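You operate a simulated robot arm through the tools that you are given. There is no shell and no other tool. Be economical: measure what you need, move in short steps, check, and stop when the job is done.

The job below is to be done with a simulated two-armed robot. You get a single attempt, and the scene is never put back.

Task
Pick up the blue brush from the top of the check bench with one hand, pass it to the other hand and put it on the shelf under the check bench.

It is judged by the outcome, as a careful person would: the job done as asked, and still so three seconds after it is handed in. It fails if anything else is knocked over, pushed out of place, dropped, spilled or broken.

Robot
Two 6-joint arms with three-finger grippers on one trunk, on a base that drives. Base frame: it is fixed to the floor where the robot stands at the start and does not move with it; the origin is under the middle of the robot, x ahead of it, y to its left, z up; the surface under the hand at the start is at about z = 0.8. Lengths are in m, angles in rad, forces in N, time in s.
The left shoulder is at the start at [0.04, 0.148, 1.357], the right one opposite. With the tool pointing down near the work surface each hand reaches from about 0.3 to 0.52 m from the robot's upright axis, wherever it stands, measured 20 degrees to its own side. Places, roughly: shelf under the check bench [0.6, 0.4, 0.3]. Payload 2.69 kg a hand.
Tool frame (each hand has its own): the origin (TCP) lies between the finger pads and is the grasp point; the fingertips stand 0.029 m ahead of it; z points along the fingers, y is the line along which they close. The gripper opens to 0.12 m. The gripper's body begins 0.078 m behind the TCP.
Orientation is told as [roll, pitch, yaw] about the base's x, y, z axes, in that order, counted from this pose: with the fingers straight down and closing along the base's y, the tool's x points along the base's -x, its y along +y and its z along -z.

Tools
- The arms move only by the tool arm_command. It takes "left_targets", "right_targets" or both (then of equal length, played together; a hand with none holds still); each is a list of rows, each a list of 6 numbers: the shift along the base's x, y, z in m, then the turn, a rotation vector about the base's x, y, z in rad. In form: [[dx, dy, dz, rx, ry, rz], ...]. A call has 1 to 10 rows; each row is the pose to reach, as a shift and turn from the pose commanded when the call began. "left_jaw" and "right_jaw" are, for a hand that has rows, the opening, from 0 (shut) to 1 (fully open), set as the call begins (left out, the last holds). Each row takes 0.2 s and may step no farther than 0.05 m and 0.15 rad from the row before; otherwise, or with a gripper value out of range, the whole call is refused. A pose out of reach is approached as far as the arm can. The call stops where the force on the tool passes 40 N (or 10 N more than at its start, if that is more) or the arm is blocked; 0.2 s more then pass. Each finger halts on what it meets, pressing with about 36 N; the grip force reading is that of the motor and also rises with nothing between the fingers. The clock runs only during rows and for 0.2 s after the last one: add rows that repeat a pose to give the fingers time. The reply holds the time, the measured pose of the TCP, the force on the tool along the base axes, the opening and the grip force, in the units named above and with some noise, with the torque about the TCP (base axes, N m) and any sound that the robot's microphone picked up.
- Cameras (640 x 400 px; columns grow to the right, rows downward): "scene" is now at [0.0975, 0.0198, 1.5702]; the picture's right is [0.25, -0.97, 0.00], its down [-0.70, -0.18, -0.69] and it looks along [0.67, 0.17, -0.72] (base axes); focal length 261 px, centre (320, 200). "left" rides on the left gripper at [0.063, 0, -0.104] in its tool frame; the picture's right is [0.00, 1.00, 0.00], its down [-0.83, 0.00, -0.56] and it looks along [-0.56, 0.00, 0.83] (tool axes); focal length 275 px, centre (320, 200). "right" rides on the right gripper at [0.063, 0, -0.104] in its tool frame; the picture's right is [0.00, 1.00, 0.00], its down [-0.83, 0.00, -0.56] and it looks along [-0.56, 0.00, 0.83] (tool axes); focal length 275 px, centre (320, 200). There is no depth. A picture from a camera that has moved, and an enlarged one, comes with that camera's place and axes in the base frame and with its lens.
- camera(camera): a new picture of that camera. The clock stands still meanwhile.
- raise_lower(by): slides the trunk up (or, below 0, down) by that many m; the arms and the scene camera ride with it, the base frame stays. It gives what a move gives, with no picture.
- drive_base(legs): drives the robot by 1 to 6 legs, each [ahead, turn to the left] in m and rad, along the robot's own axes; the way and the turn of a leg run together, so that a leg with both is an arc; at most 1.5 m and 3.142 rad a leg. The arms and the cameras ride along, it lands a little off, and it stops where it bumps. It gives what a move gives.
- pan_tilt(pan, tilt): turns the head with the scene camera to pan (to the left, within 1.501 rad either way) and tilt (down, from -0.506 to 1.204), counted from straight ahead of the robot. It gives what a move gives.
- enlarge(camera, box): a new picture of the part [left, top, right, bottom] of that camera's present view, enlarged. The clock stands still meanwhile.
- job_done(): hands the job in; it is judged then, once.

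Go step by step. Nothing tells you exact positions but the pictures and the camera data: compare them with the known pose of the tool, close in by small moves and look again before you grip or let go. The budget is 120 turns and 100 pictures, counting those below and the enlarged ones. Unless the task says otherwise, let go and move clear before handing in, and close with one line.

The tools are called after "Request:" by a JSON object that holds its "fn" and its "kwargs". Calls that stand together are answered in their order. arm_command: Moves the arms, as the interface text tells. Its arguments: {"type":"object","properties":{"left_targets":{"type":"array","items":{"type":"array","items":{"type":"number"}}},"left_jaw":{"type":"number"},"right_targets":{"type":"array","items":{"type":"array","items":{"type":"number"}}},"right_jaw":{"type":"number"}},"required":[]} The other tools are called the same way: raise_lower (by) slides the trunk up or down; drive_base (legs) drives the base; pan_tilt (pan, tilt) turns the head that bears the scene camera; camera (camera) takes a picture; enlarge (camera, box) takes an enlarged picture of a part of a camera's view; job_done () hands the job in.

At the start:

```text
time: 0.0
left_position: [0.3957, 0.3699, 0.9888]
left_tool_rot: [0.001, -0.001, 0.001]
left_ft_force: [0.2, -0.5, 0.1]
left_ft_torque: [-0.01, -0.01, 0.0]
left_width: 0.12
left_grip_force: 0.0
right_position: [0.5343, -0.0901, 1.1196]
right_tool_rot: [0.0, -0.001, -0.001]
right_ft_force: [-0.3, -0.2, -0.7]
right_ft_torque: [0.03, 0.0, 0.02]
right_width: 0.1201
right_grip_force: 0.1
trunk travel left (down, up): [-0.483, 0.014]
robot x, y, heading: [0.0024, 0.0006, -0.003]
head pan, tilt: [0.253, 0.806]
```

scene: 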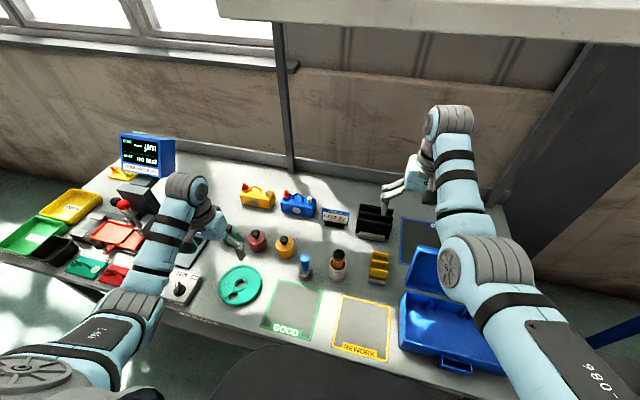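
right: 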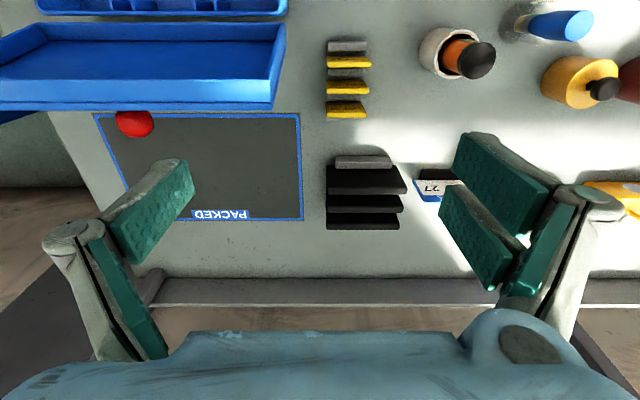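
left: 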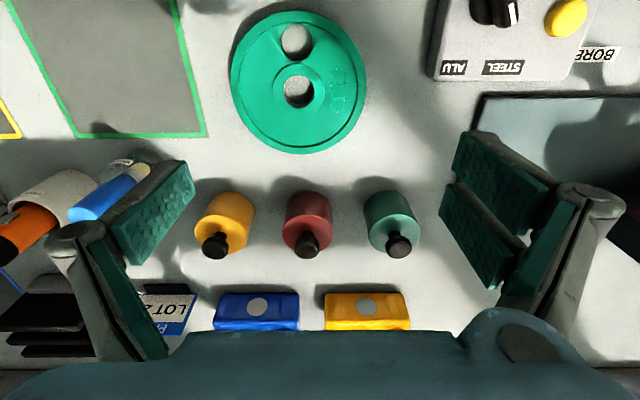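

I see a bench with many items. A small upright blue-and-white item at about (305,265) in the scene picture may be the brush, so I'll enlarge that area.

Request:
{"fn": "enlarge", "kwargs": {"camera": "scene", "box": [220, 170, 420, 295]}}

Request:
{"fn": "enlarge", "kwargs": {"camera": "left", "box": [0, 120, 240, 270]}}

Request:
{"fn": "enlarge", "kwargs": {"camera": "scene", "box": [0, 120, 260, 300]}}

```text
3.20 times, centred on (320, 232) of scene
camera zoom: at [0.0975, 0.0198, 1.5702], right [0.25, -0.97, 0.0], down [-0.7, -0.18, -0.69], along [0.67, 0.17, -0.72], focal length 837 px, centre (320, 96)
```

zoom: 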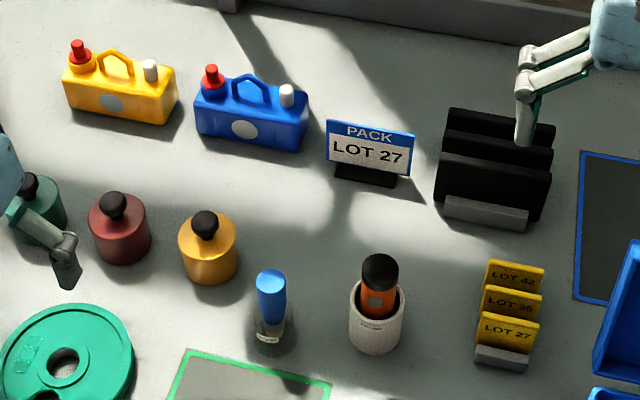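

```text
2.67 times, centred on (120, 195) of left
camera zoom: at [0.3336, 0.3715, 1.0941], right [0.0, 1.0, 0.0], down [0.83, 0.0, 0.56], along [0.56, 0.0, -0.83], focal length 734 px, centre (853, 213)
```

zoom: 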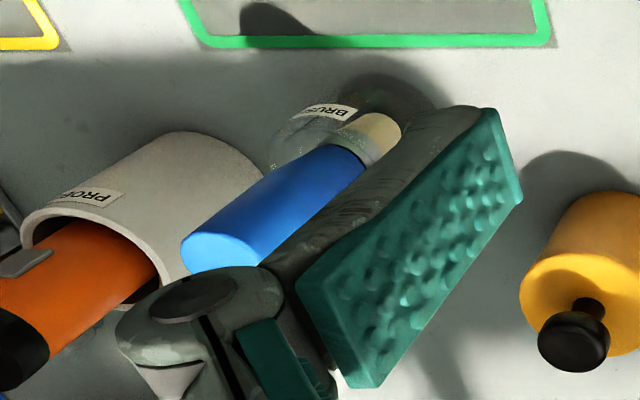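

```text
2.22 times, centred on (130, 210) of scene
camera zoom: at [0.0975, 0.0198, 1.5702], right [0.25, -0.97, 0.0], down [-0.7, -0.18, -0.69], along [0.67, 0.17, -0.72], focal length 581 px, centre (742, 178)
```

zoom: 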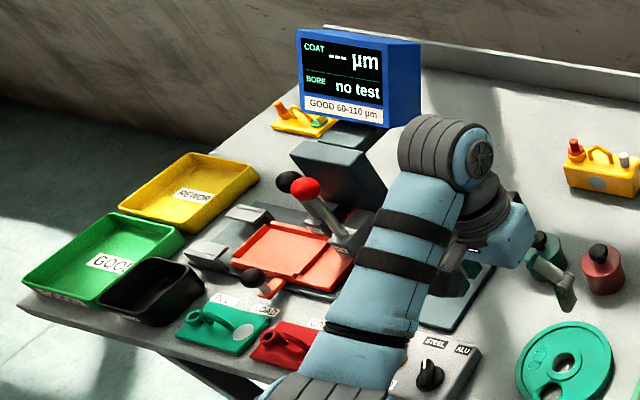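

The blue-handled brush stands in a clear glass at about (0.477, 0.162), with its top near z 0.905. I'll move the right arm aside and bring the left hand above and slightly short of the brush for a look.

Request:
{"fn": "arm_command", "kwargs": {"left_targets": [[0, -0.04, 0.02, 0, 0, 0], [0.01, -0.08, 0.04, 0, 0, 0], [0.02, -0.12, 0.04, 0, 0, 0], [0.03, -0.16, 0.04, 0, 0, 0], [0.04, -0.208, 0.04, 0, 0, 0], [0.04, -0.208, 0.04, 0, 0, 0]], "right_targets": [[0, -0.04, 0, 0, 0, 0], [-0.02, -0.08, 0, 0, 0, 0], [-0.04, -0.1, 0, 0, 0, 0], [-0.06, -0.12, 0, 0, 0, 0], [-0.08, -0.12, 0, 0, 0, 0], [-0.08, -0.12, 0, 0, 0, 0]], "left_jaw": 0.55}}

Request:
{"fn": "camera", "kwargs": {"camera": "left"}}

Request:
{"fn": "camera", "kwargs": {"camera": "scene"}}

```text
time: 1.4
left_position: [0.4623, 0.156, 0.997]
left_tool_rot: [-0.002, -0.001, 0.001]
left_ft_force: [-0.2, -0.3, 0.4]
left_ft_torque: [0.01, 0.0, -0.01]
left_width: 0.0659
left_grip_force: 0.1
left hand out of reach, approached as far as the arm can: row 1, 2, 3, 4, 5, 6
right_position: [0.5335, -0.2088, 1.0853]
right_tool_rot: [0.0, 0.0, -0.001]
right_ft_force: [-0.3, 0.1, 1.0]
right_ft_torque: [-0.01, 0.02, 0.01]
right_width: 0.1196
right_grip_force: 0.1
right hand out of reach, approached as far as the arm can: row 1, 2, 3, 4, 5, 6
trunk travel left (down, up): [-0.483, 0.014]
robot x, y, heading: [0.0016, 0.0006, 0.004]
head pan, tilt: [0.253, 0.806]
```

```text
93 pictures are left
camera left: at [0.4001, 0.1567, 1.1014], right [0.0, 1.0, 0.0], down [0.83, 0.0, 0.56], along [0.56, 0.0, -0.83], focal length 275 px, centre (320, 200)
```

left: 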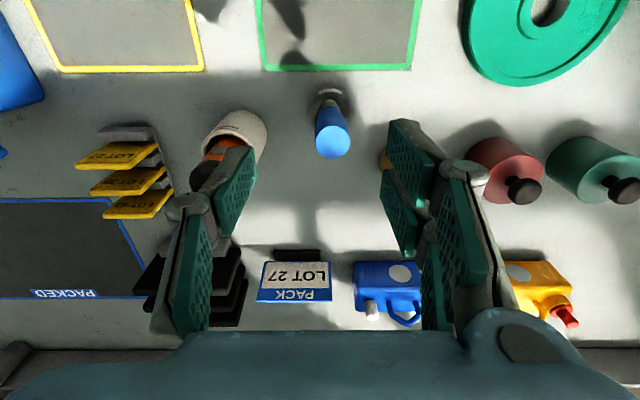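

```text
92 pictures are left
camera scene: at [0.0976, 0.0197, 1.5702], right [0.25, -0.97, 0.0], down [-0.7, -0.18, -0.69], along [0.67, 0.17, -0.72], focal length 261 px, centre (320, 200)
```

scene: 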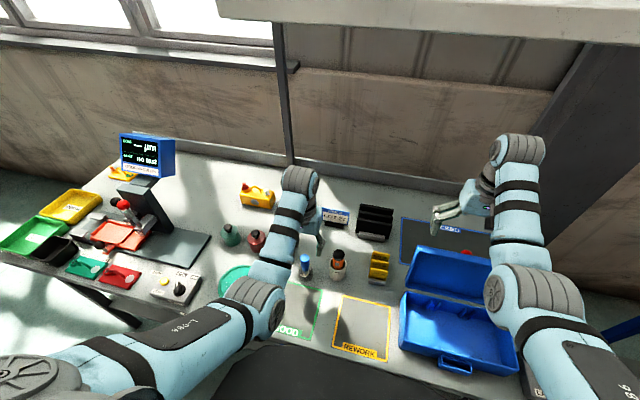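

The handle top projects to about (0.48, 0.166). I'll look closely at the glass rim before going down.

Request:
{"fn": "enlarge", "kwargs": {"camera": "left", "box": [260, 70, 400, 170]}}

Request:
{"fn": "enlarge", "kwargs": {"camera": "scene", "box": [260, 220, 370, 300]}}

Request:
{"fn": "arm_command", "kwargs": {"left_targets": [[0, 0, -0.02, 0, 0, 0]]}}

```text
4.00 times, centred on (330, 120) of left
camera zoom: at [0.4001, 0.1567, 1.1014], right [0.0, 1.0, 0.0], down [0.83, 0.0, 0.56], along [0.56, 0.0, -0.83], focal length 1101 px, centre (280, 520)
```

zoom: 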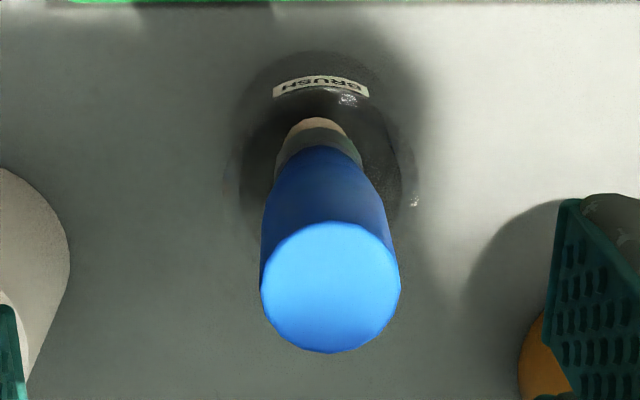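

```text
5.00 times, centred on (315, 260) of scene
camera zoom: at [0.0976, 0.0197, 1.5702], right [0.25, -0.97, 0.0], down [-0.7, -0.18, -0.69], along [0.67, 0.17, -0.72], focal length 1307 px, centre (345, -100)
```

zoom: 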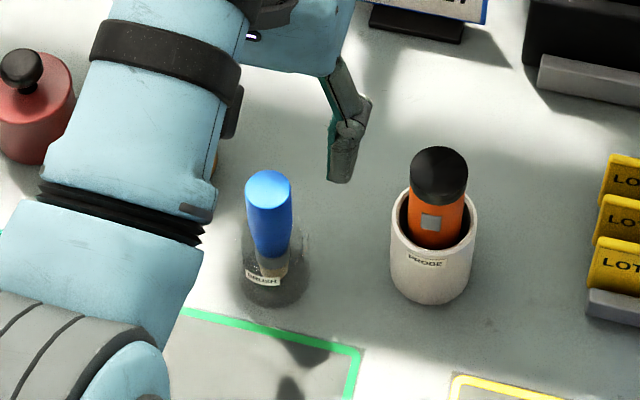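

```text
time: 1.8
left_position: [0.4617, 0.1556, 0.976]
left_tool_rot: [0.0, 0.0, -0.001]
left_ft_force: [0.1, -0.1, 0.1]
left_ft_torque: [0.01, 0.04, 0.0]
left_width: 0.066
left_grip_force: 0.0
right_position: [0.5337, -0.2101, 1.0851]
right_tool_rot: [0.0, 0.0, 0.0]
right_ft_force: [0.0, 0.2, -0.1]
right_ft_torque: [0.04, 0.03, -0.04]
right_width: 0.1202
right_grip_force: 0.0
trunk travel left (down, up): [-0.483, 0.014]
robot x, y, heading: [0.0021, -0.0014, -0.006]
head pan, tilt: [0.253, 0.806]
```

The brush handle spans roughly z 0.825–0.905 and is about 27 mm thick, and the glass rim is lower. I'll centre the left hand over it, then lower to TCP z ≈ 0.893.

Request:
{"fn": "arm_command", "kwargs": {"left_targets": [[0.018, 0.01, 0, 0, 0, 0], [0.018, 0.01, -0.03, 0, 0, 0], [0.018, 0.01, -0.03, 0, 0, 0]]}}

Request:
{"fn": "camera", "kwargs": {"camera": "left"}}

```text
time: 2.6
left_position: [0.4792, 0.1658, 0.9454]
left_tool_rot: [0.0, -0.001, -0.001]
left_ft_force: [0.3, 0.5, 0.5]
left_ft_torque: [0.01, -0.03, -0.03]
left_width: 0.0658
left_grip_force: 0.1
right_position: [0.5316, -0.2091, 1.0851]
right_tool_rot: [0.001, 0.0, 0.0]
right_ft_force: [-0.1, 1.0, -0.1]
right_ft_torque: [0.03, 0.01, -0.02]
right_width: 0.1201
right_grip_force: 0.0
trunk travel left (down, up): [-0.483, 0.014]
robot x, y, heading: [-0.0014, -0.0008, 0.001]
head pan, tilt: [0.253, 0.806]
```

```text
89 pictures are left
camera left: at [0.418, 0.1668, 1.0504], right [0.0, 1.0, 0.0], down [0.83, 0.0, 0.56], along [0.56, 0.0, -0.83], focal length 275 px, centre (320, 200)
```

left: 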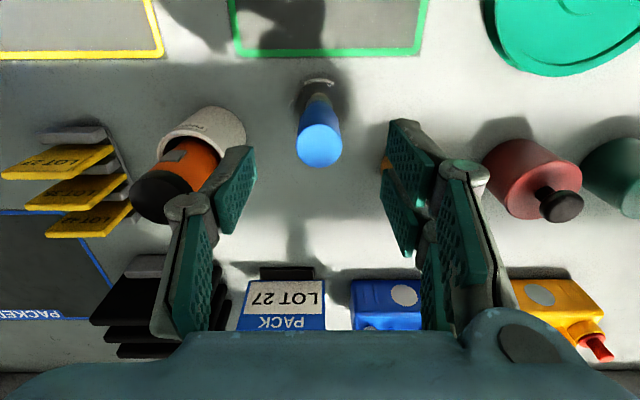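

Centred well. I'll lower to z ≈ 0.893 and close.

Request:
{"fn": "arm_command", "kwargs": {"left_targets": [[0, 0, -0.03, 0, 0, 0], [0, 0, -0.052, 0, 0, 0], [0, 0, -0.052, 0, 0, 0]]}}

Request:
{"fn": "arm_command", "kwargs": {"left_targets": [[0, 0, 0, 0, 0, 0], [0, 0, 0, 0, 0, 0], [0, 0, 0, 0, 0, 0]], "left_jaw": 0}}

Request:
{"fn": "camera", "kwargs": {"camera": "left"}}

```text
time: 3.4
left_position: [0.4806, 0.1672, 0.8928]
left_tool_rot: [0.0, -0.001, -0.001]
left_ft_force: [-0.4, 0.3, -0.6]
left_ft_torque: [0.0, 0.03, 0.02]
left_width: 0.066
left_grip_force: 0.0
right_position: [0.5327, -0.2093, 1.0852]
right_tool_rot: [0.0, -0.001, -0.001]
right_ft_force: [-0.3, 0.0, -0.3]
right_ft_torque: [-0.02, 0.03, 0.03]
right_width: 0.1202
right_grip_force: 0.1
trunk travel left (down, up): [-0.483, 0.014]
robot x, y, heading: [0.0002, -0.0006, -0.004]
head pan, tilt: [0.253, 0.806]
```

```text
time: 4.2
left_position: [0.48, 0.1671, 0.8935]
left_tool_rot: [0.0, 0.001, -0.002]
left_ft_force: [1.4, -0.7, 1.5]
left_ft_torque: [0.0, -0.07, 0.02]
left_width: 0.0252
left_grip_force: 36.2
right_position: [0.5329, -0.2089, 1.0848]
right_tool_rot: [0.0, -0.002, 0.0]
right_ft_force: [-0.1, 0.1, -0.2]
right_ft_torque: [-0.01, -0.01, -0.04]
right_width: 0.1198
right_grip_force: 0.1
trunk travel left (down, up): [-0.483, 0.014]
robot x, y, heading: [0.0016, 0.0011, 0.0]
head pan, tilt: [0.253, 0.806]
```

```text
88 pictures are left
camera left: at [0.4186, 0.1673, 0.998], right [0.0, 1.0, 0.0], down [0.83, 0.0, 0.56], along [0.56, 0.0, -0.83], focal length 275 px, centre (320, 200)
```

left: 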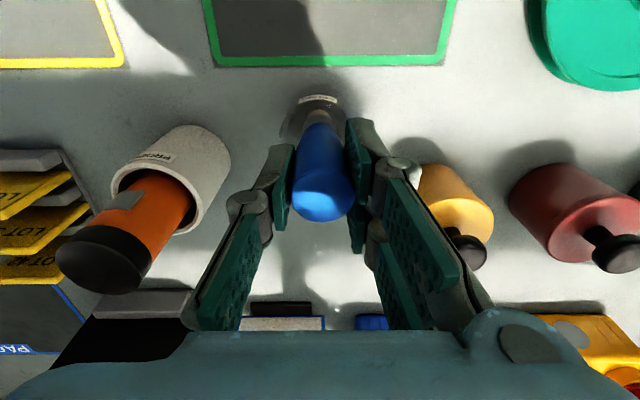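

The brush is gripped (width 25 mm). I'll lift slowly, straight up.

Request:
{"fn": "arm_command", "kwargs": {"left_targets": [[0, 0, 0.02, 0, 0, 0], [0, 0, 0.04, 0, 0, 0], [0, 0, 0.07, 0, 0, 0], [0, 0, 0.1, 0, 0, 0], [0, 0, 0.13, 0, 0, 0], [0, 0, 0.13, 0, 0, 0]]}}

Request:
{"fn": "camera", "kwargs": {"camera": "scene"}}

Request:
{"fn": "camera", "kwargs": {"camera": "left"}}

```text
time: 5.6
left_position: [0.4872, 0.166, 1.0205]
left_tool_rot: [0.0, 0.0, 0.0]
left_ft_force: [0.5, 0.1, -0.2]
left_ft_torque: [0.01, -0.02, -0.01]
left_width: 0.0249
left_grip_force: 36.3
left hand out of reach, approached as far as the arm can: row 5, 6
right_position: [0.5325, -0.2093, 1.0856]
right_tool_rot: [0.0, 0.0, 0.0]
right_ft_force: [-1.4, -1.0, -0.1]
right_ft_torque: [0.0, -0.01, -0.04]
right_width: 0.1203
right_grip_force: 0.2
trunk travel left (down, up): [-0.483, 0.014]
robot x, y, heading: [-0.0032, -0.0002, 0.001]
head pan, tilt: [0.253, 0.806]
```

```text
87 pictures are left
camera scene: at [0.0978, 0.0195, 1.5701], right [0.25, -0.97, 0.0], down [-0.7, -0.18, -0.69], along [0.67, 0.17, -0.72], focal length 261 px, centre (320, 200)
```

scene: 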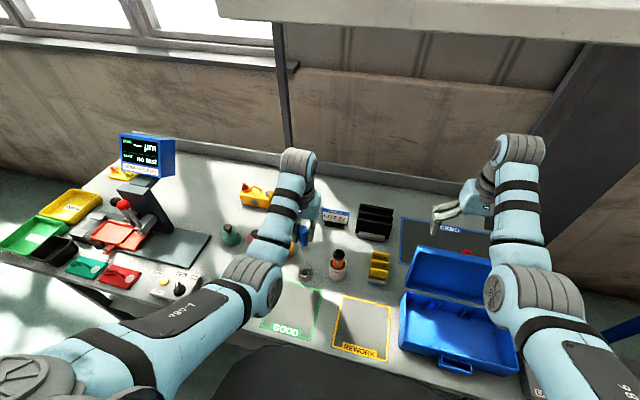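

```text
86 pictures are left
camera left: at [0.4252, 0.1665, 1.1247], right [0.0, 1.0, 0.0], down [0.83, 0.0, 0.56], along [0.56, 0.0, -0.83], focal length 275 px, centre (320, 200)
```

left: 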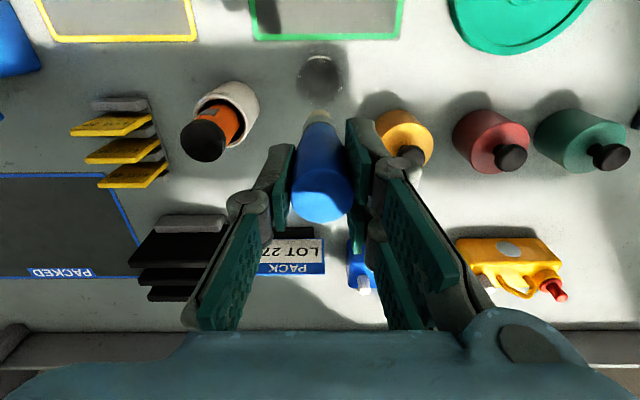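

The brush is clear of the glass, which still stands. I'll back the robot away from the bench to see the shelf and get room for the hand-over.

Request:
{"fn": "drive_base", "kwargs": {"legs": [[-0.5, 0]]}}

Request:
{"fn": "pan_tilt", "kwargs": {"pan": 0.2, "tilt": 0.8}}

Request:
{"fn": "camera", "kwargs": {"camera": "scene"}}

```text
time: 8.6
left_position: [-0.0172, 0.1669, 1.0191]
left_tool_rot: [0.0, 0.001, 0.003]
left_ft_force: [0.2, -0.6, -0.4]
left_ft_torque: [-0.02, 0.04, 0.01]
left_width: 0.0247
left_grip_force: 36.3
right_position: [0.0287, -0.2097, 1.0838]
right_tool_rot: [0.002, 0.002, 0.002]
right_ft_force: [-0.2, 0.1, -0.3]
right_ft_torque: [-0.01, 0.03, -0.02]
right_width: 0.12
right_grip_force: 0.1
trunk travel left (down, up): [-0.483, 0.014]
robot x, y, heading: [-0.5072, 0.0019, 0.0]
head pan, tilt: [0.253, 0.806]
```

```text
time: 9.2
left_position: [-0.0184, 0.1661, 1.0196]
left_tool_rot: [0.0, 0.003, 0.001]
left_ft_force: [1.3, -0.2, -0.6]
left_ft_torque: [0.0, -0.05, -0.01]
left_width: 0.0247
left_grip_force: 36.3
right_position: [0.0282, -0.2095, 1.0843]
right_tool_rot: [0.0, 0.002, 0.002]
right_ft_force: [0.7, 0.4, 0.8]
right_ft_torque: [0.0, 0.04, 0.01]
right_width: 0.12
right_grip_force: 0.1
trunk travel left (down, up): [-0.483, 0.014]
robot x, y, heading: [-0.5041, 0.0029, -0.002]
head pan, tilt: [0.201, 0.799]
```

```text
85 pictures are left
camera scene: at [-0.4061, 0.0152, 1.5707], right [0.2, -0.98, 0.0], down [-0.7, -0.14, -0.7], along [0.68, 0.14, -0.72], focal length 261 px, centre (320, 200)
```

scene: 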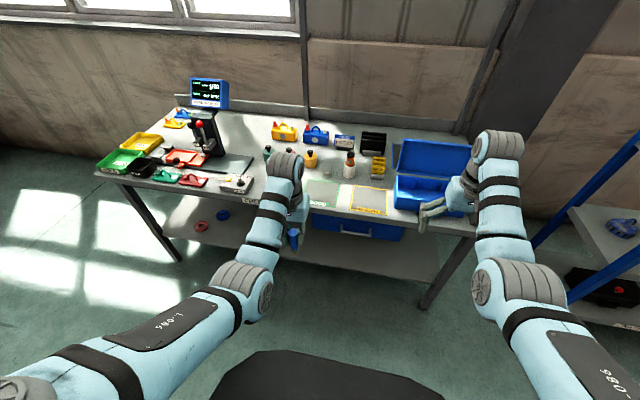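

The bench has a shelf below with a drawer unit in the middle; the left part of the shelf looks mostly free. I'll lower the trunk partway (the hands are clear of the bench) for a better view.

Request:
{"fn": "raise_lower", "kwargs": {"by": -0.3}}

Request:
{"fn": "pan_tilt", "kwargs": {"pan": 0.35, "tilt": 0.6}}

Request:
{"fn": "camera", "kwargs": {"camera": "scene"}}

```text
time: 12.2
left_position: [-0.0206, 0.1666, 0.72]
left_tool_rot: [0.0, 0.001, 0.002]
left_ft_force: [0.5, 0.6, 0.5]
left_ft_torque: [-0.02, 0.04, -0.01]
left_width: 0.0249
left_grip_force: 36.0
right_position: [0.0272, -0.2097, 0.7855]
right_tool_rot: [-0.001, 0.0, 0.002]
right_ft_force: [0.8, 0.0, -1.5]
right_ft_torque: [-0.02, -0.01, -0.01]
right_width: 0.1199
right_grip_force: 0.0
trunk travel left (down, up): [-0.183, 0.314]
robot x, y, heading: [-0.5036, -0.0047, -0.0]
head pan, tilt: [0.201, 0.799]
```

```text
time: 12.9
left_position: [-0.0185, 0.1673, 0.7218]
left_tool_rot: [0.0, 0.0, 0.002]
left_ft_force: [0.2, 0.8, -1.4]
left_ft_torque: [0.03, 0.01, -0.01]
left_width: 0.0247
left_grip_force: 35.9
right_position: [0.027, -0.2092, 0.7857]
right_tool_rot: [0.002, 0.001, 0.002]
right_ft_force: [-0.2, 0.5, -0.3]
right_ft_torque: [-0.02, 0.05, -0.02]
right_width: 0.1201
right_grip_force: 0.0
trunk travel left (down, up): [-0.183, 0.314]
robot x, y, heading: [-0.5072, -0.0013, -0.004]
head pan, tilt: [0.351, 0.6]
```

```text
84 pictures are left
camera scene: at [-0.4034, 0.0295, 1.288], right [0.34, -0.94, 0.0], down [-0.53, -0.19, -0.82], along [0.77, 0.28, -0.57], focal length 261 px, centre (320, 200)
```

scene: 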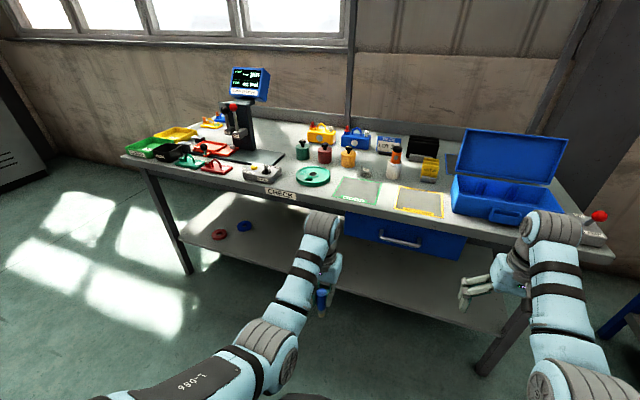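

Shelf front edge is near x≈0.32 with the bench edge near x≈0.265; left of the drawer (y>0.25) it is free. For the hand-over, I'll bring the brush to the middle with the left hand pitched so that the gripper leans forward, leaving the lower handle free.

Request:
{"fn": "arm_command", "kwargs": {"left_targets": [[0, -0.03, 0, 0, 0.13, 0], [0.005, -0.06, 0, 0, 0.26, 0], [0.01, -0.09, 0, 0, 0.39, 0], [0.015, -0.12, 0, 0, 0.52, 0], [0.015, -0.147, 0, 0, 0.52, 0], [0.015, -0.147, 0, 0, 0.52, 0]]}}

Request:
{"fn": "camera", "kwargs": {"camera": "scene"}}

```text
time: 14.3
left_position: [-0.0822, 0.0508, 0.7362]
left_tool_rot: [0.001, 0.521, 0.003]
left_ft_force: [-0.4, 0.1, -0.6]
left_ft_torque: [0.0, -0.02, -0.01]
left_width: 0.0243
left_grip_force: 35.9
left hand out of reach, approached as far as the arm can: row 3, 4, 5, 6
right_position: [0.028, -0.2082, 0.7849]
right_tool_rot: [0.001, 0.001, 0.001]
right_ft_force: [-0.2, -0.1, 0.0]
right_ft_torque: [0.01, 0.0, 0.02]
right_width: 0.1199
right_grip_force: 0.1
trunk travel left (down, up): [-0.183, 0.314]
robot x, y, heading: [-0.5097, 0.0028, -0.001]
head pan, tilt: [0.351, 0.6]
```

```text
83 pictures are left
camera scene: at [-0.4034, 0.0297, 1.2881], right [0.35, -0.94, 0.0], down [-0.53, -0.2, -0.82], along [0.77, 0.28, -0.57], focal length 261 px, centre (320, 200)
```

scene: 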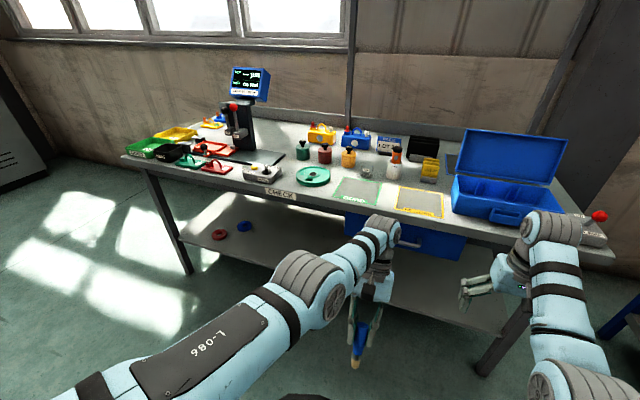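

The left hand is reach-limited leaning forward. Leaning it to the left instead, with the right hand coming in from the right, suits both arms better, so I'll undo the pitch.

Request:
{"fn": "arm_command", "kwargs": {"left_targets": [[0.01, 0.03, 0, 0, -0.13, 0], [0.02, 0.06, 0, 0, -0.26, 0], [0.025, 0.09, 0, 0, -0.39, 0], [0.025, 0.12, 0, 0, -0.52, 0], [0.025, 0.12, 0, 0, -0.52, 0]], "right_targets": [[0, -0.02, 0, 0, 0, 0.15], [0, -0.04, 0, 0, 0, 0.3], [0, -0.06, 0, 0, 0, 0.45], [0, -0.08, 0, 0, 0, 0.6], [0, -0.08, 0, 0, 0, 0.75]]}}

Request:
{"fn": "arm_command", "kwargs": {"left_targets": [[0, 0, 0, -0.13, 0, 0], [0, 0, 0, -0.26, 0, 0], [0, 0, 0, -0.39, 0, 0], [0, 0, 0, -0.52, 0, 0], [0, 0, 0, -0.52, 0, 0], [0, 0, 0, -0.52, 0, 0]], "right_targets": [[0, 0, 0, 0, 0, 0.15], [0, 0, 0, 0, 0, 0.3], [0, 0, 0, 0, 0, 0.45], [0, 0, 0, 0, 0, 0.6], [0, 0, 0, 0, 0, 0.75], [0, 0, 0, 0, 0, 0.82]]}}

Request:
{"fn": "camera", "kwargs": {"camera": "scene"}}

```text
time: 15.5
left_position: [-0.0288, 0.1644, 0.7083]
left_tool_rot: [0.001, 0.001, 0.003]
left_ft_force: [0.7, 0.0, -0.2]
left_ft_torque: [-0.02, 0.04, -0.02]
left_width: 0.0244
left_grip_force: 35.8
left hand out of reach, approached as far as the arm can: row 1, 2, 3, 4, 5
right_position: [0.0282, -0.291, 0.7836]
right_tool_rot: [-0.001, -0.001, 0.754]
right_ft_force: [-0.3, -0.3, 0.9]
right_ft_torque: [0.0, 0.03, -0.03]
right_width: 0.12
right_grip_force: 0.1
trunk travel left (down, up): [-0.183, 0.314]
robot x, y, heading: [-0.5075, 0.0, 0.0]
head pan, tilt: [0.351, 0.6]
```

```text
time: 16.9
left_position: [-0.0284, 0.167, 0.7102]
left_tool_rot: [-0.518, 0.001, 0.001]
left_ft_force: [-1.0, -0.2, -0.4]
left_ft_torque: [0.01, 0.01, -0.01]
left_width: 0.0245
left_grip_force: 35.8
right_position: [0.0273, -0.29, 0.7861]
right_tool_rot: [-0.001, 0.001, 1.574]
right_ft_force: [0.5, -0.3, 0.0]
right_ft_torque: [0.03, 0.03, 0.03]
right_width: 0.12
right_grip_force: 0.0
trunk travel left (down, up): [-0.183, 0.314]
robot x, y, heading: [-0.5072, -0.0001, -0.003]
head pan, tilt: [0.351, 0.6]
```

```text
82 pictures are left
camera scene: at [-0.4034, 0.0296, 1.2881], right [0.35, -0.94, 0.0], down [-0.53, -0.2, -0.82], along [0.77, 0.28, -0.57], focal length 261 px, centre (320, 200)
```

scene: 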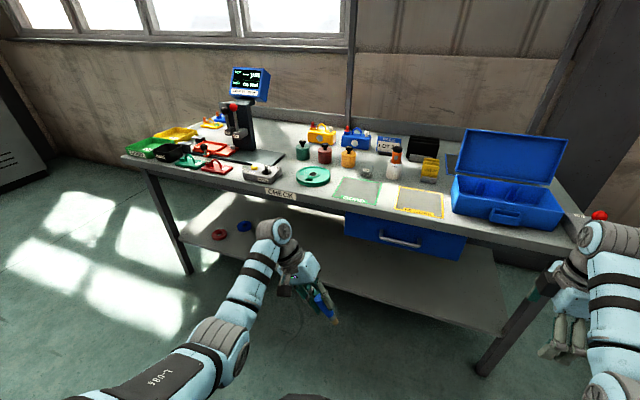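

Left hand leans well, brush bristles pointing right and down. Now I'll roll the right hand to point left (+y), ending about 15 cm short of the handle.

Request:
{"fn": "arm_command", "kwargs": {"right_targets": [[-0.005, 0.025, -0.012, 0.15, 0, 0], [-0.01, 0.05, -0.024, 0.3, 0, 0], [-0.015, 0.08, -0.036, 0.45, 0, 0], [-0.02, 0.11, -0.048, 0.6, 0, 0], [-0.025, 0.14, -0.06, 0.75, 0, 0], [-0.03, 0.17, -0.072, 0.9, 0, 0], [-0.035, 0.2, -0.084, 1.05, 0, 0], [-0.04, 0.23, -0.096, 1.2, 0, 0], [-0.05, 0.25, -0.108, 1.35, 0, 0], [-0.055, 0.26, -0.119, 1.5, 0, 0]], "right_jaw": 0.6}}

Request:
{"fn": "arm_command", "kwargs": {"right_targets": [[0, 0, 0, 0.07, 0, 0], [0, 0, 0, 0.07, 0, 0]]}}

Request:
{"fn": "camera", "kwargs": {"camera": "scene"}}

Request:
{"fn": "camera", "kwargs": {"camera": "right"}}

```text
time: 19.1
left_position: [-0.0286, 0.1661, 0.7109]
left_tool_rot: [-0.52, 0.003, 0.002]
left_ft_force: [0.5, -0.8, -0.7]
left_ft_torque: [0.02, 0.03, 0.0]
left_width: 0.0242
left_grip_force: 35.9
right_position: [-0.0491, -0.0334, 0.6871]
right_tool_rot: [0.001, -1.401, 1.571]
right_ft_force: [-0.4, -0.1, -0.2]
right_ft_torque: [-0.03, -0.01, -0.01]
right_width: 0.072
right_grip_force: 0.0
right hand out of reach, approached as far as the arm can: row 8, 9, 10
trunk travel left (down, up): [-0.183, 0.314]
robot x, y, heading: [-0.5064, -0.0025, 0.004]
head pan, tilt: [0.351, 0.6]
```

```text
time: 19.7
left_position: [-0.0272, 0.1663, 0.7091]
left_tool_rot: [-0.52, 0.001, 0.002]
left_ft_force: [-1.4, -0.6, -0.1]
left_ft_torque: [0.01, 0.05, 0.0]
left_width: 0.0241
left_grip_force: 36.0
right_position: [-0.0578, -0.032, 0.6947]
right_tool_rot: [-0.001, -1.469, 1.569]
right_ft_force: [-0.4, 0.3, -0.4]
right_ft_torque: [-0.02, -0.01, -0.01]
right_width: 0.0719
right_grip_force: 0.1
right hand out of reach, approached as far as the arm can: row 1, 2
trunk travel left (down, up): [-0.183, 0.314]
robot x, y, heading: [-0.5064, -0.0047, 0.003]
head pan, tilt: [0.351, 0.6]
```

```text
81 pictures are left
camera scene: at [-0.4033, 0.0297, 1.2881], right [0.35, -0.94, 0.0], down [-0.53, -0.2, -0.82], along [0.77, 0.28, -0.57], focal length 261 px, centre (320, 200)
```

scene: 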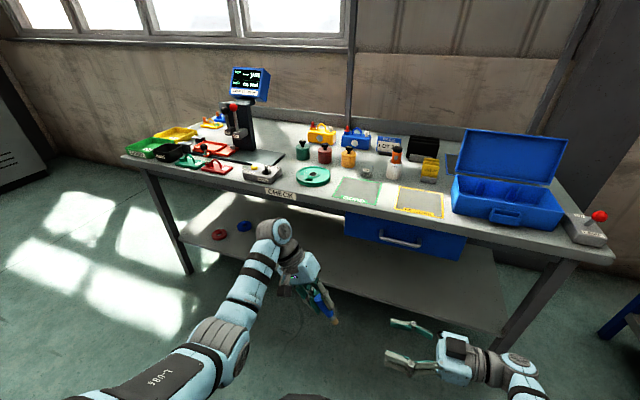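

```text
80 pictures are left
camera right: at [-0.0561, -0.1414, 0.6434], right [-1.0, 0.0, 0.0], down [0.0, -0.47, 0.88], along [0.0, 0.88, 0.47], focal length 275 px, centre (320, 200)
```

right: 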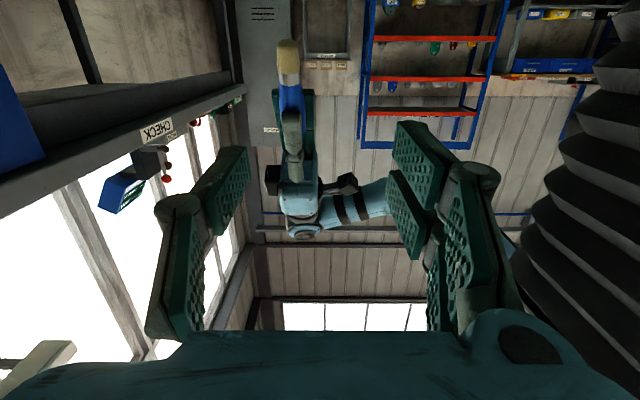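

Geometry matches: the brush appears where the left pose predicts. I'll shift the left hand 3 cm toward the robot to line up in x, and zoom in on the brush.

Request:
{"fn": "arm_command", "kwargs": {"left_targets": [[-0.015, 0, 0, 0, 0, 0], [-0.03, 0, 0, 0, 0, 0], [-0.03, 0, 0, 0, 0, 0]]}}

Request:
{"fn": "enlarge", "kwargs": {"camera": "right", "box": [210, 20, 430, 250]}}

```text
time: 20.5
left_position: [-0.0585, 0.167, 0.7089]
left_tool_rot: [-0.521, 0.002, 0.002]
left_ft_force: [-0.8, -0.1, -1.0]
left_ft_torque: [-0.02, 0.01, 0.02]
left_width: 0.0243
left_grip_force: 36.1
right_position: [-0.0574, -0.0316, 0.6943]
right_tool_rot: [-0.001, -1.471, 1.569]
right_ft_force: [0.4, 0.0, 0.3]
right_ft_torque: [-0.01, 0.05, 0.01]
right_width: 0.072
right_grip_force: 0.0
trunk travel left (down, up): [-0.183, 0.314]
robot x, y, heading: [-0.5068, -0.0011, 0.004]
head pan, tilt: [0.351, 0.6]
```

```text
1.74 times, centred on (320, 135) of right
camera zoom: at [-0.0559, -0.1415, 0.6435], right [-1.0, 0.0, 0.0], down [0.0, -0.47, 0.88], along [0.0, 0.88, 0.47], focal length 479 px, centre (320, 313)
```

zoom: 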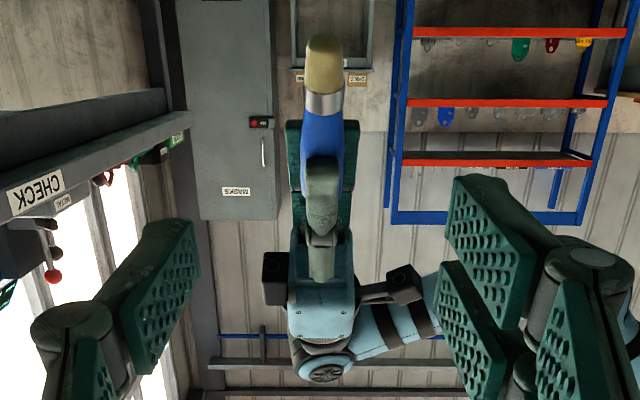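

The visible part between the left fingertips and the bristles is the lower handle and ferrule, centred around (−0.0585, 0.1455, 0.672). I'll move the right hand down a little and approach most of the way.

Request:
{"fn": "arm_command", "kwargs": {"right_targets": [[0, 0, -0.021, 0, 0, 0], [0, 0.04, -0.021, 0, 0, 0], [0, 0.08, -0.021, 0, 0, 0], [0, 0.11, -0.021, 0, 0, 0], [0, 0.11, -0.021, 0, 0, 0]]}}

Request:
{"fn": "camera", "kwargs": {"camera": "right"}}

Request:
{"fn": "camera", "kwargs": {"camera": "scene"}}

```text
time: 21.7
left_position: [-0.058, 0.1665, 0.7102]
left_tool_rot: [-0.521, 0.002, 0.0]
left_ft_force: [-0.4, 0.7, -0.4]
left_ft_torque: [0.0, 0.02, 0.01]
left_width: 0.0243
left_grip_force: 36.2
right_position: [-0.0674, 0.071, 0.6832]
right_tool_rot: [-0.001, -1.47, 1.571]
right_ft_force: [0.4, 0.4, 0.5]
right_ft_torque: [-0.02, 0.0, 0.0]
right_width: 0.0722
right_grip_force: 0.1
right hand out of reach, approached as far as the arm can: row 1, 2, 3, 4, 5
trunk travel left (down, up): [-0.183, 0.314]
robot x, y, heading: [-0.5057, -0.0015, 0.006]
head pan, tilt: [0.351, 0.6]
```

```text
78 pictures are left
camera right: at [-0.066, -0.0376, 0.6334], right [-1.0, 0.0, 0.0], down [0.0, -0.47, 0.88], along [0.0, 0.88, 0.47], focal length 275 px, centre (320, 200)
```

right: 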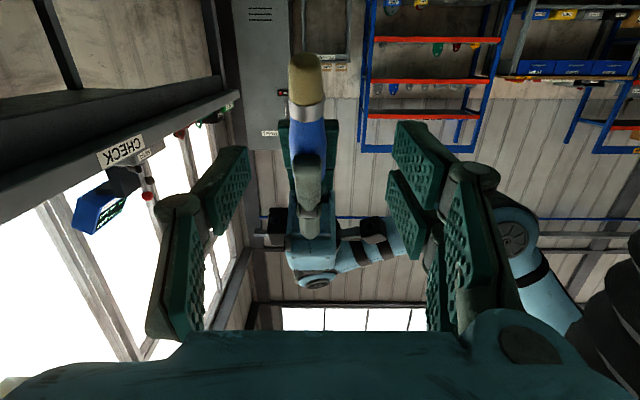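

```text
77 pictures are left
camera scene: at [-0.4034, 0.0294, 1.2881], right [0.35, -0.94, 0.0], down [-0.53, -0.19, -0.82], along [0.77, 0.28, -0.57], focal length 261 px, centre (320, 200)
```

scene: 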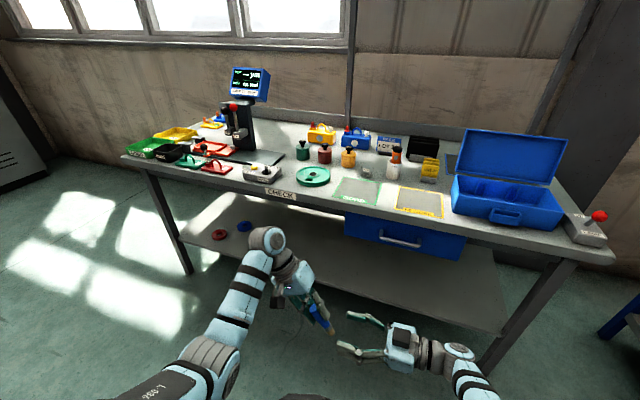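

The right arm is at its limit here, so I'll bring the brush to it with the left hand: align x/z first, then move toward the open jaw.

Request:
{"fn": "arm_command", "kwargs": {"left_targets": [[-0.009, 0, 0.009, 0, 0, 0], [-0.009, -0.03, 0.009, 0, 0, 0], [-0.009, -0.045, 0.009, 0, 0, 0], [-0.009, -0.045, 0.009, 0, 0, 0]]}}

Request:
{"fn": "camera", "kwargs": {"camera": "right"}}

```text
time: 22.7
left_position: [-0.0678, 0.1189, 0.7188]
left_tool_rot: [-0.519, 0.002, 0.002]
left_ft_force: [-0.6, -0.1, -0.4]
left_ft_torque: [-0.01, -0.01, 0.01]
left_width: 0.0243
left_grip_force: 36.3
right_position: [-0.0658, 0.0712, 0.6835]
right_tool_rot: [-0.002, -1.47, 1.572]
right_ft_force: [0.1, -0.2, 0.2]
right_ft_torque: [0.02, 0.01, 0.02]
right_width: 0.0718
right_grip_force: 0.0
trunk travel left (down, up): [-0.183, 0.314]
robot x, y, heading: [-0.5051, 0.0004, 0.004]
head pan, tilt: [0.351, 0.6]
```

```text
76 pictures are left
camera right: at [-0.066, -0.0377, 0.6334], right [-1.0, 0.0, 0.0], down [0.0, -0.47, 0.88], along [0.0, 0.88, 0.47], focal length 275 px, centre (320, 200)
```

right: 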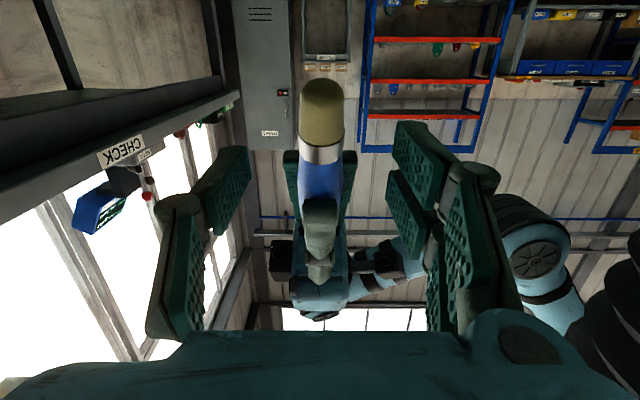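

The brush sits centred in the right jaw's opening. I'll move the last 17 mm and then close the right hand, with the left still holding.

Request:
{"fn": "arm_command", "kwargs": {"left_targets": [[0.001, -0.01, -0.002, 0, 0, 0], [0.001, -0.018, -0.002, 0, 0, 0], [0.001, -0.018, -0.002, 0, 0, 0]]}}

Request:
{"fn": "camera", "kwargs": {"camera": "right"}}

```text
time: 23.5
left_position: [-0.0659, 0.1034, 0.7182]
left_tool_rot: [-0.519, 0.002, 0.002]
left_ft_force: [-1.1, 0.0, -0.4]
left_ft_torque: [-0.03, 0.02, 0.0]
left_width: 0.0242
left_grip_force: 35.8
right_position: [-0.0659, 0.0733, 0.6843]
right_tool_rot: [-0.002, -1.468, 1.572]
right_ft_force: [-0.8, -0.5, 0.2]
right_ft_torque: [-0.01, 0.02, -0.03]
right_width: 0.0722
right_grip_force: 0.0
trunk travel left (down, up): [-0.183, 0.314]
robot x, y, heading: [-0.5064, -0.0014, 0.002]
head pan, tilt: [0.351, 0.6]
```

```text
75 pictures are left
camera right: at [-0.066, -0.0377, 0.6334], right [-1.0, 0.0, 0.0], down [0.0, -0.47, 0.88], along [0.0, 0.88, 0.47], focal length 275 px, centre (320, 200)
```

right: 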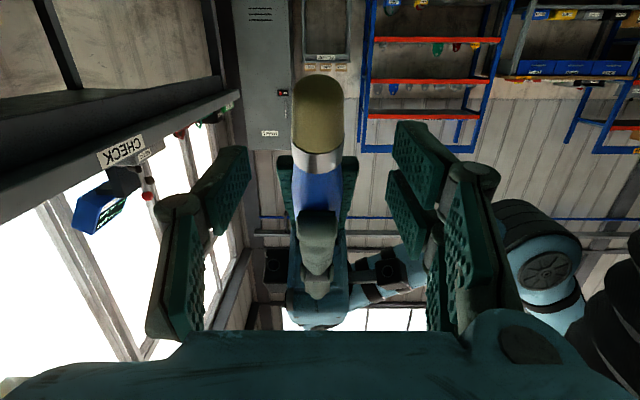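

Alignment is good; closing the right hand.

Request:
{"fn": "arm_command", "kwargs": {"right_targets": [[0, 0, 0, 0, 0, 0], [0, 0, 0, 0, 0, 0], [0, 0, 0, 0, 0, 0]], "right_jaw": 0}}

Request:
{"fn": "camera", "kwargs": {"camera": "right"}}

```text
time: 24.3
left_position: [-0.0665, 0.1035, 0.717]
left_tool_rot: [-0.519, 0.002, 0.002]
left_ft_force: [-11.5, 4.7, 4.6]
left_ft_torque: [0.03, 0.47, -0.19]
left_width: 0.0245
left_grip_force: 36.2
right_position: [-0.0659, 0.0716, 0.6841]
right_tool_rot: [-0.01, -1.468, 1.577]
right_ft_force: [11.1, -4.8, -4.7]
right_ft_torque: [-0.02, -0.03, -0.21]
right_width: 0.0243
right_grip_force: 35.9
trunk travel left (down, up): [-0.183, 0.314]
robot x, y, heading: [-0.5066, -0.0031, 0.001]
head pan, tilt: [0.351, 0.6]
```

```text
74 pictures are left
camera right: at [-0.0655, -0.0384, 0.6334], right [-1.0, 0.0, -0.01], down [-0.01, -0.47, 0.88], along [0.0, 0.88, 0.47], focal length 275 px, centre (320, 200)
```

right: 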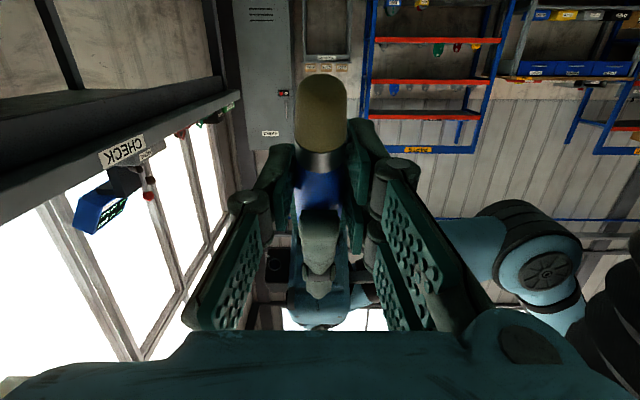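

Both hands hold the brush. I'll open the left hand moderately and draw it back along its own axis (up-left).

Request:
{"fn": "arm_command", "kwargs": {"left_targets": [[0, 0, 0, 0, 0, 0], [0, 0, 0, 0, 0, 0]], "left_jaw": 0.45}}

Request:
{"fn": "arm_command", "kwargs": {"left_targets": [[0, 0.01, 0.0173, 0, 0, 0], [0, 0.02, 0.0346, 0, 0, 0], [0, 0.04, 0.06, 0, 0, 0], [0, 0.08, 0.07, 0, 0, 0], [0, 0.12, 0.07, 0, 0, 0], [0, 0.16, 0.07, 0, 0, 0]]}}

Request:
{"fn": "camera", "kwargs": {"camera": "right"}}

Request:
{"fn": "camera", "kwargs": {"camera": "scene"}}

```text
time: 24.9
left_position: [-0.0644, 0.1021, 0.7171]
left_tool_rot: [-0.522, 0.0, 0.002]
left_ft_force: [0.7, -0.8, 0.3]
left_ft_torque: [-0.02, 0.02, 0.02]
left_width: 0.0541
left_grip_force: 0.1
right_position: [-0.0681, 0.0719, 0.6841]
right_tool_rot: [0.0, -1.471, 1.571]
right_ft_force: [0.4, 0.1, -0.8]
right_ft_torque: [-0.01, 0.01, 0.03]
right_width: 0.0243
right_grip_force: 36.0
trunk travel left (down, up): [-0.183, 0.314]
robot x, y, heading: [-0.5087, -0.0019, 0.002]
head pan, tilt: [0.351, 0.6]
```

```text
time: 26.3
left_position: [-0.065, 0.2714, 0.7604]
left_tool_rot: [-0.529, -0.011, 0.005]
left_ft_force: [-0.1, 0.5, 0.5]
left_ft_torque: [0.02, 0.02, -0.03]
left_width: 0.0539
left_grip_force: 0.0
left hand out of reach, approached as far as the arm can: row 1, 2, 3, 4, 5, 6
right_position: [-0.0676, 0.0729, 0.6854]
right_tool_rot: [-0.006, -1.467, 1.575]
right_ft_force: [-0.2, -0.2, -1.3]
right_ft_torque: [-0.02, -0.01, -0.02]
right_width: 0.0243
right_grip_force: 36.0
trunk travel left (down, up): [-0.183, 0.314]
robot x, y, heading: [-0.5051, -0.0025, 0.002]
head pan, tilt: [0.351, 0.6]
```

```text
73 pictures are left
camera right: at [-0.0662, -0.0373, 0.6336], right [-1.0, 0.0, -0.01], down [0.0, -0.47, 0.88], along [0.0, 0.88, 0.47], focal length 275 px, centre (320, 200)
```

right: 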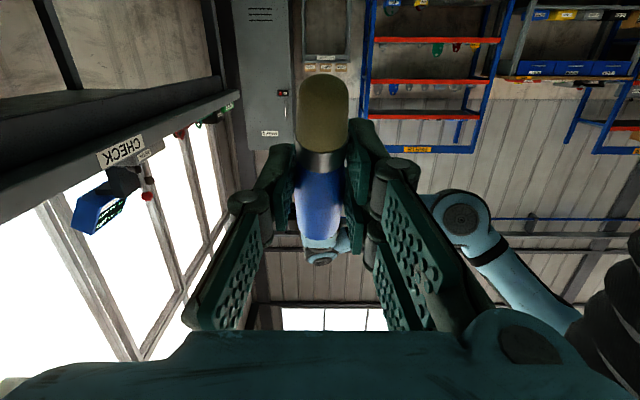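

```text
72 pictures are left
camera scene: at [-0.4039, 0.0307, 1.2881], right [0.35, -0.94, 0.0], down [-0.53, -0.2, -0.82], along [0.77, 0.28, -0.57], focal length 261 px, centre (320, 200)
```

scene: 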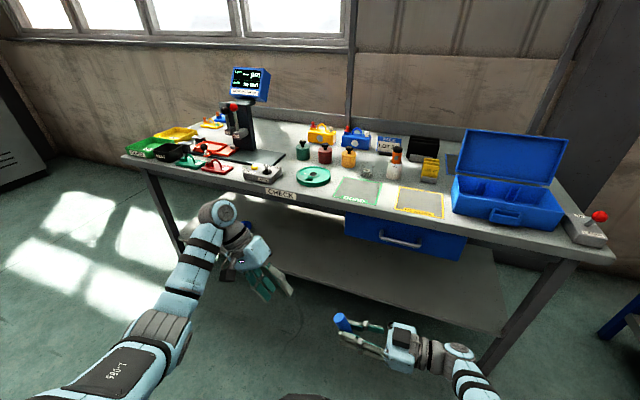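

Hand-over succeeded: the right hand holds the brush alone. I'll swing the right hand back to its own side, unrolling so the tool points mostly down and the brush is level, and return the left to upright.

Request:
{"fn": "arm_command", "kwargs": {"right_targets": [[0.0, -0.04, 0.0, 0, 0, 0], [0.0, -0.08, 0.0, -0.15, 0, 0], [0.01, -0.12, 0.01, -0.3, 0, 0], [0.02, -0.15, 0.02, -0.45, 0, 0], [0.03, -0.18, 0.03, -0.6, 0, 0], [0.04, -0.21, 0.04, -0.75, 0, 0], [0.05, -0.24, 0.05, -0.9, 0, 0], [0.05, -0.27, 0.05, -1.05, 0, 0], [0.05, -0.3, 0.05, -1.05, 0, 0]], "left_targets": [[0, 0, 0, 0.13, 0, 0], [0, 0.02, 0, 0.26, 0, 0], [0, 0.04, 0, 0.39, 0, 0], [0, 0.06, 0, 0.52, 0, 0], [-0.02, 0.08, 0, 0.52, 0, 0], [-0.05, 0.1, 0, 0.52, 0, 0], [-0.08, 0.12, 0, 0.52, 0, 0], [-0.11, 0.14, 0, 0.52, 0, 0], [-0.14, 0.16, 0, 0.52, 0, 0]]}}

Request:
{"fn": "camera", "kwargs": {"camera": "scene"}}

```text
time: 28.3
left_position: [-0.2062, 0.4278, 0.7628]
left_tool_rot: [-0.003, -0.001, 0.001]
left_ft_force: [0.5, 0.2, 0.1]
left_ft_torque: [-0.01, 0.0, 0.0]
left_width: 0.0541
left_grip_force: 0.1
left hand out of reach, approached as far as the arm can: row 1, 2, 3, 4, 5, 6, 7
right_position: [0.0341, -0.2417, 0.7178]
right_tool_rot: [0.0, -0.418, 1.57]
right_ft_force: [-0.5, 0.2, -0.6]
right_ft_torque: [0.03, 0.0, -0.03]
right_width: 0.0246
right_grip_force: 35.9
right hand out of reach, approached as far as the arm can: row 2, 3, 4, 5, 6, 7, 8, 9
trunk travel left (down, up): [-0.183, 0.314]
robot x, y, heading: [-0.5114, -0.0019, 0.002]
head pan, tilt: [0.351, 0.6]
```

```text
71 pictures are left
camera scene: at [-0.4062, 0.0296, 1.2883], right [0.35, -0.94, 0.0], down [-0.53, -0.2, -0.83], along [0.78, 0.28, -0.56], focal length 261 px, centre (320, 200)
```

scene: 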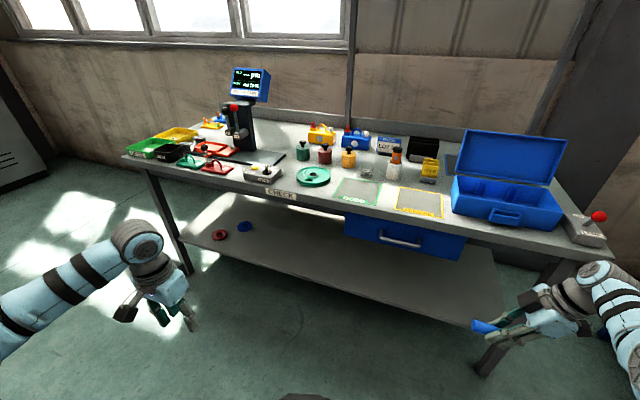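

The shelf is now plainly visible. I'll yaw the right hand back to forward, tuck the left further back, and zoom on the shelf.

Request:
{"fn": "arm_command", "kwargs": {"right_targets": [[0, 0, 0, 0, 0, -0.15], [0, 0, 0, 0, 0, -0.3], [0, 0, 0, 0, 0, -0.45], [0, 0, 0, 0, 0, -0.6], [0, 0, 0, 0, 0, -0.75], [0, 0, 0, 0, 0, -0.9], [0, 0, 0, 0, 0, -1.05], [0, 0, 0, 0, 0, -1.2], [0, 0, 0, 0, 0, -1.35], [0, 0, 0, 0, 0, -1.5]], "left_targets": [[-0.03, 0.02, 0, 0, 0, 0], [-0.06, 0.04, 0, 0, 0, 0], [-0.09, 0.05, 0, 0, 0, 0], [-0.12, 0.06, 0, 0, 0, 0], [-0.15, 0.07, 0, 0, 0, 0], [-0.17, 0.08, 0, 0, 0, 0], [-0.17, 0.08, 0, 0, 0, 0], [-0.17, 0.08, 0, 0, 0, 0], [-0.17, 0.08, 0, 0, 0, 0], [-0.17, 0.08, 0, 0, 0, 0]]}}

Request:
{"fn": "arm_command", "kwargs": {"right_targets": [[0, 0, 0, 0, 0, -0.07], [0, 0, 0, 0, 0, -0.07]]}}

Request:
{"fn": "enlarge", "kwargs": {"camera": "scene", "box": [120, 140, 440, 340]}}

Request:
{"fn": "camera", "kwargs": {"camera": "right"}}

```text
time: 30.5
left_position: [-0.2179, 0.4384, 0.7605]
left_tool_rot: [0.0, 0.001, 0.002]
left_ft_force: [0.1, 0.0, -0.3]
left_ft_torque: [-0.04, -0.01, -0.03]
left_width: 0.0541
left_grip_force: 0.0
left hand out of reach, approached as far as the arm can: row 1, 2, 3, 4, 5, 6, 7, 8, 9, 10
right_position: [0.1287, -0.244, 0.6907]
right_tool_rot: [-0.001, -0.419, 0.071]
right_ft_force: [-0.3, -0.1, -0.6]
right_ft_torque: [0.0, 0.04, 0.0]
right_width: 0.0243
right_grip_force: 35.8
right hand out of reach, approached as far as the arm can: row 1, 2, 3, 4, 5, 6, 7, 8, 9, 10
trunk travel left (down, up): [-0.183, 0.314]
robot x, y, heading: [-0.5042, 0.001, 0.002]
head pan, tilt: [0.351, 0.6]
```

```text
time: 31.1
left_position: [-0.2179, 0.4378, 0.76]
left_tool_rot: [-0.002, 0.0, 0.002]
left_ft_force: [-0.1, 0.0, -0.8]
left_ft_torque: [0.02, -0.03, -0.05]
left_width: 0.0539
left_grip_force: 0.0
right_position: [0.1302, -0.2464, 0.6902]
right_tool_rot: [0.0, -0.419, 0.0]
right_ft_force: [-0.2, -0.3, -0.2]
right_ft_torque: [0.0, 0.01, 0.01]
right_width: 0.0246
right_grip_force: 36.2
trunk travel left (down, up): [-0.183, 0.314]
robot x, y, heading: [-0.5064, 0.0004, 0.003]
head pan, tilt: [0.351, 0.6]
```

```text
2.00 times, centred on (280, 240) of scene
camera zoom: at [-0.4034, 0.0297, 1.2881], right [0.35, -0.94, 0.0], down [-0.53, -0.2, -0.82], along [0.77, 0.28, -0.57], focal length 523 px, centre (400, 120)
```

zoom: 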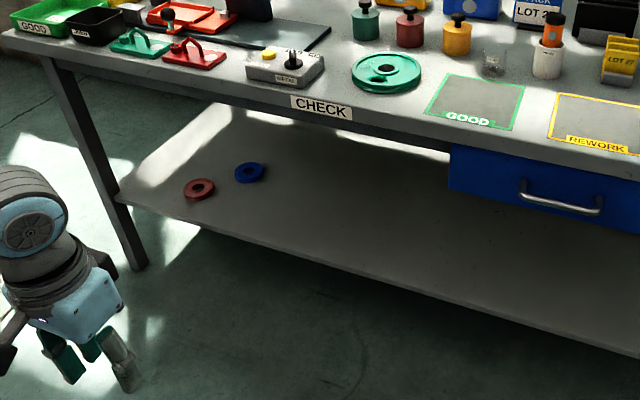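

```text
69 pictures are left
camera right: at [0.0305, -0.2453, 0.7617], right [0.0, 1.0, 0.0], down [0.53, 0.0, 0.85], along [0.85, 0.0, -0.53], focal length 275 px, centre (320, 200)
```

right: 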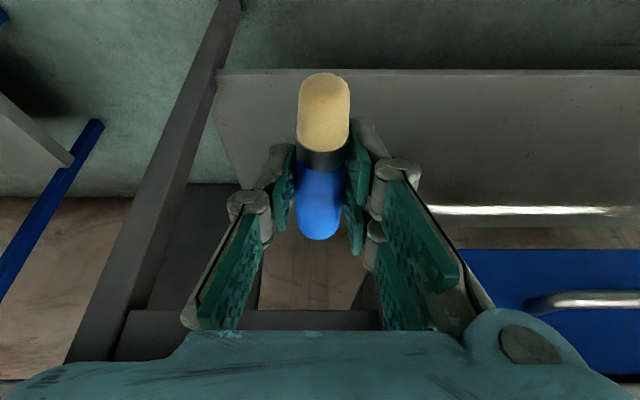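

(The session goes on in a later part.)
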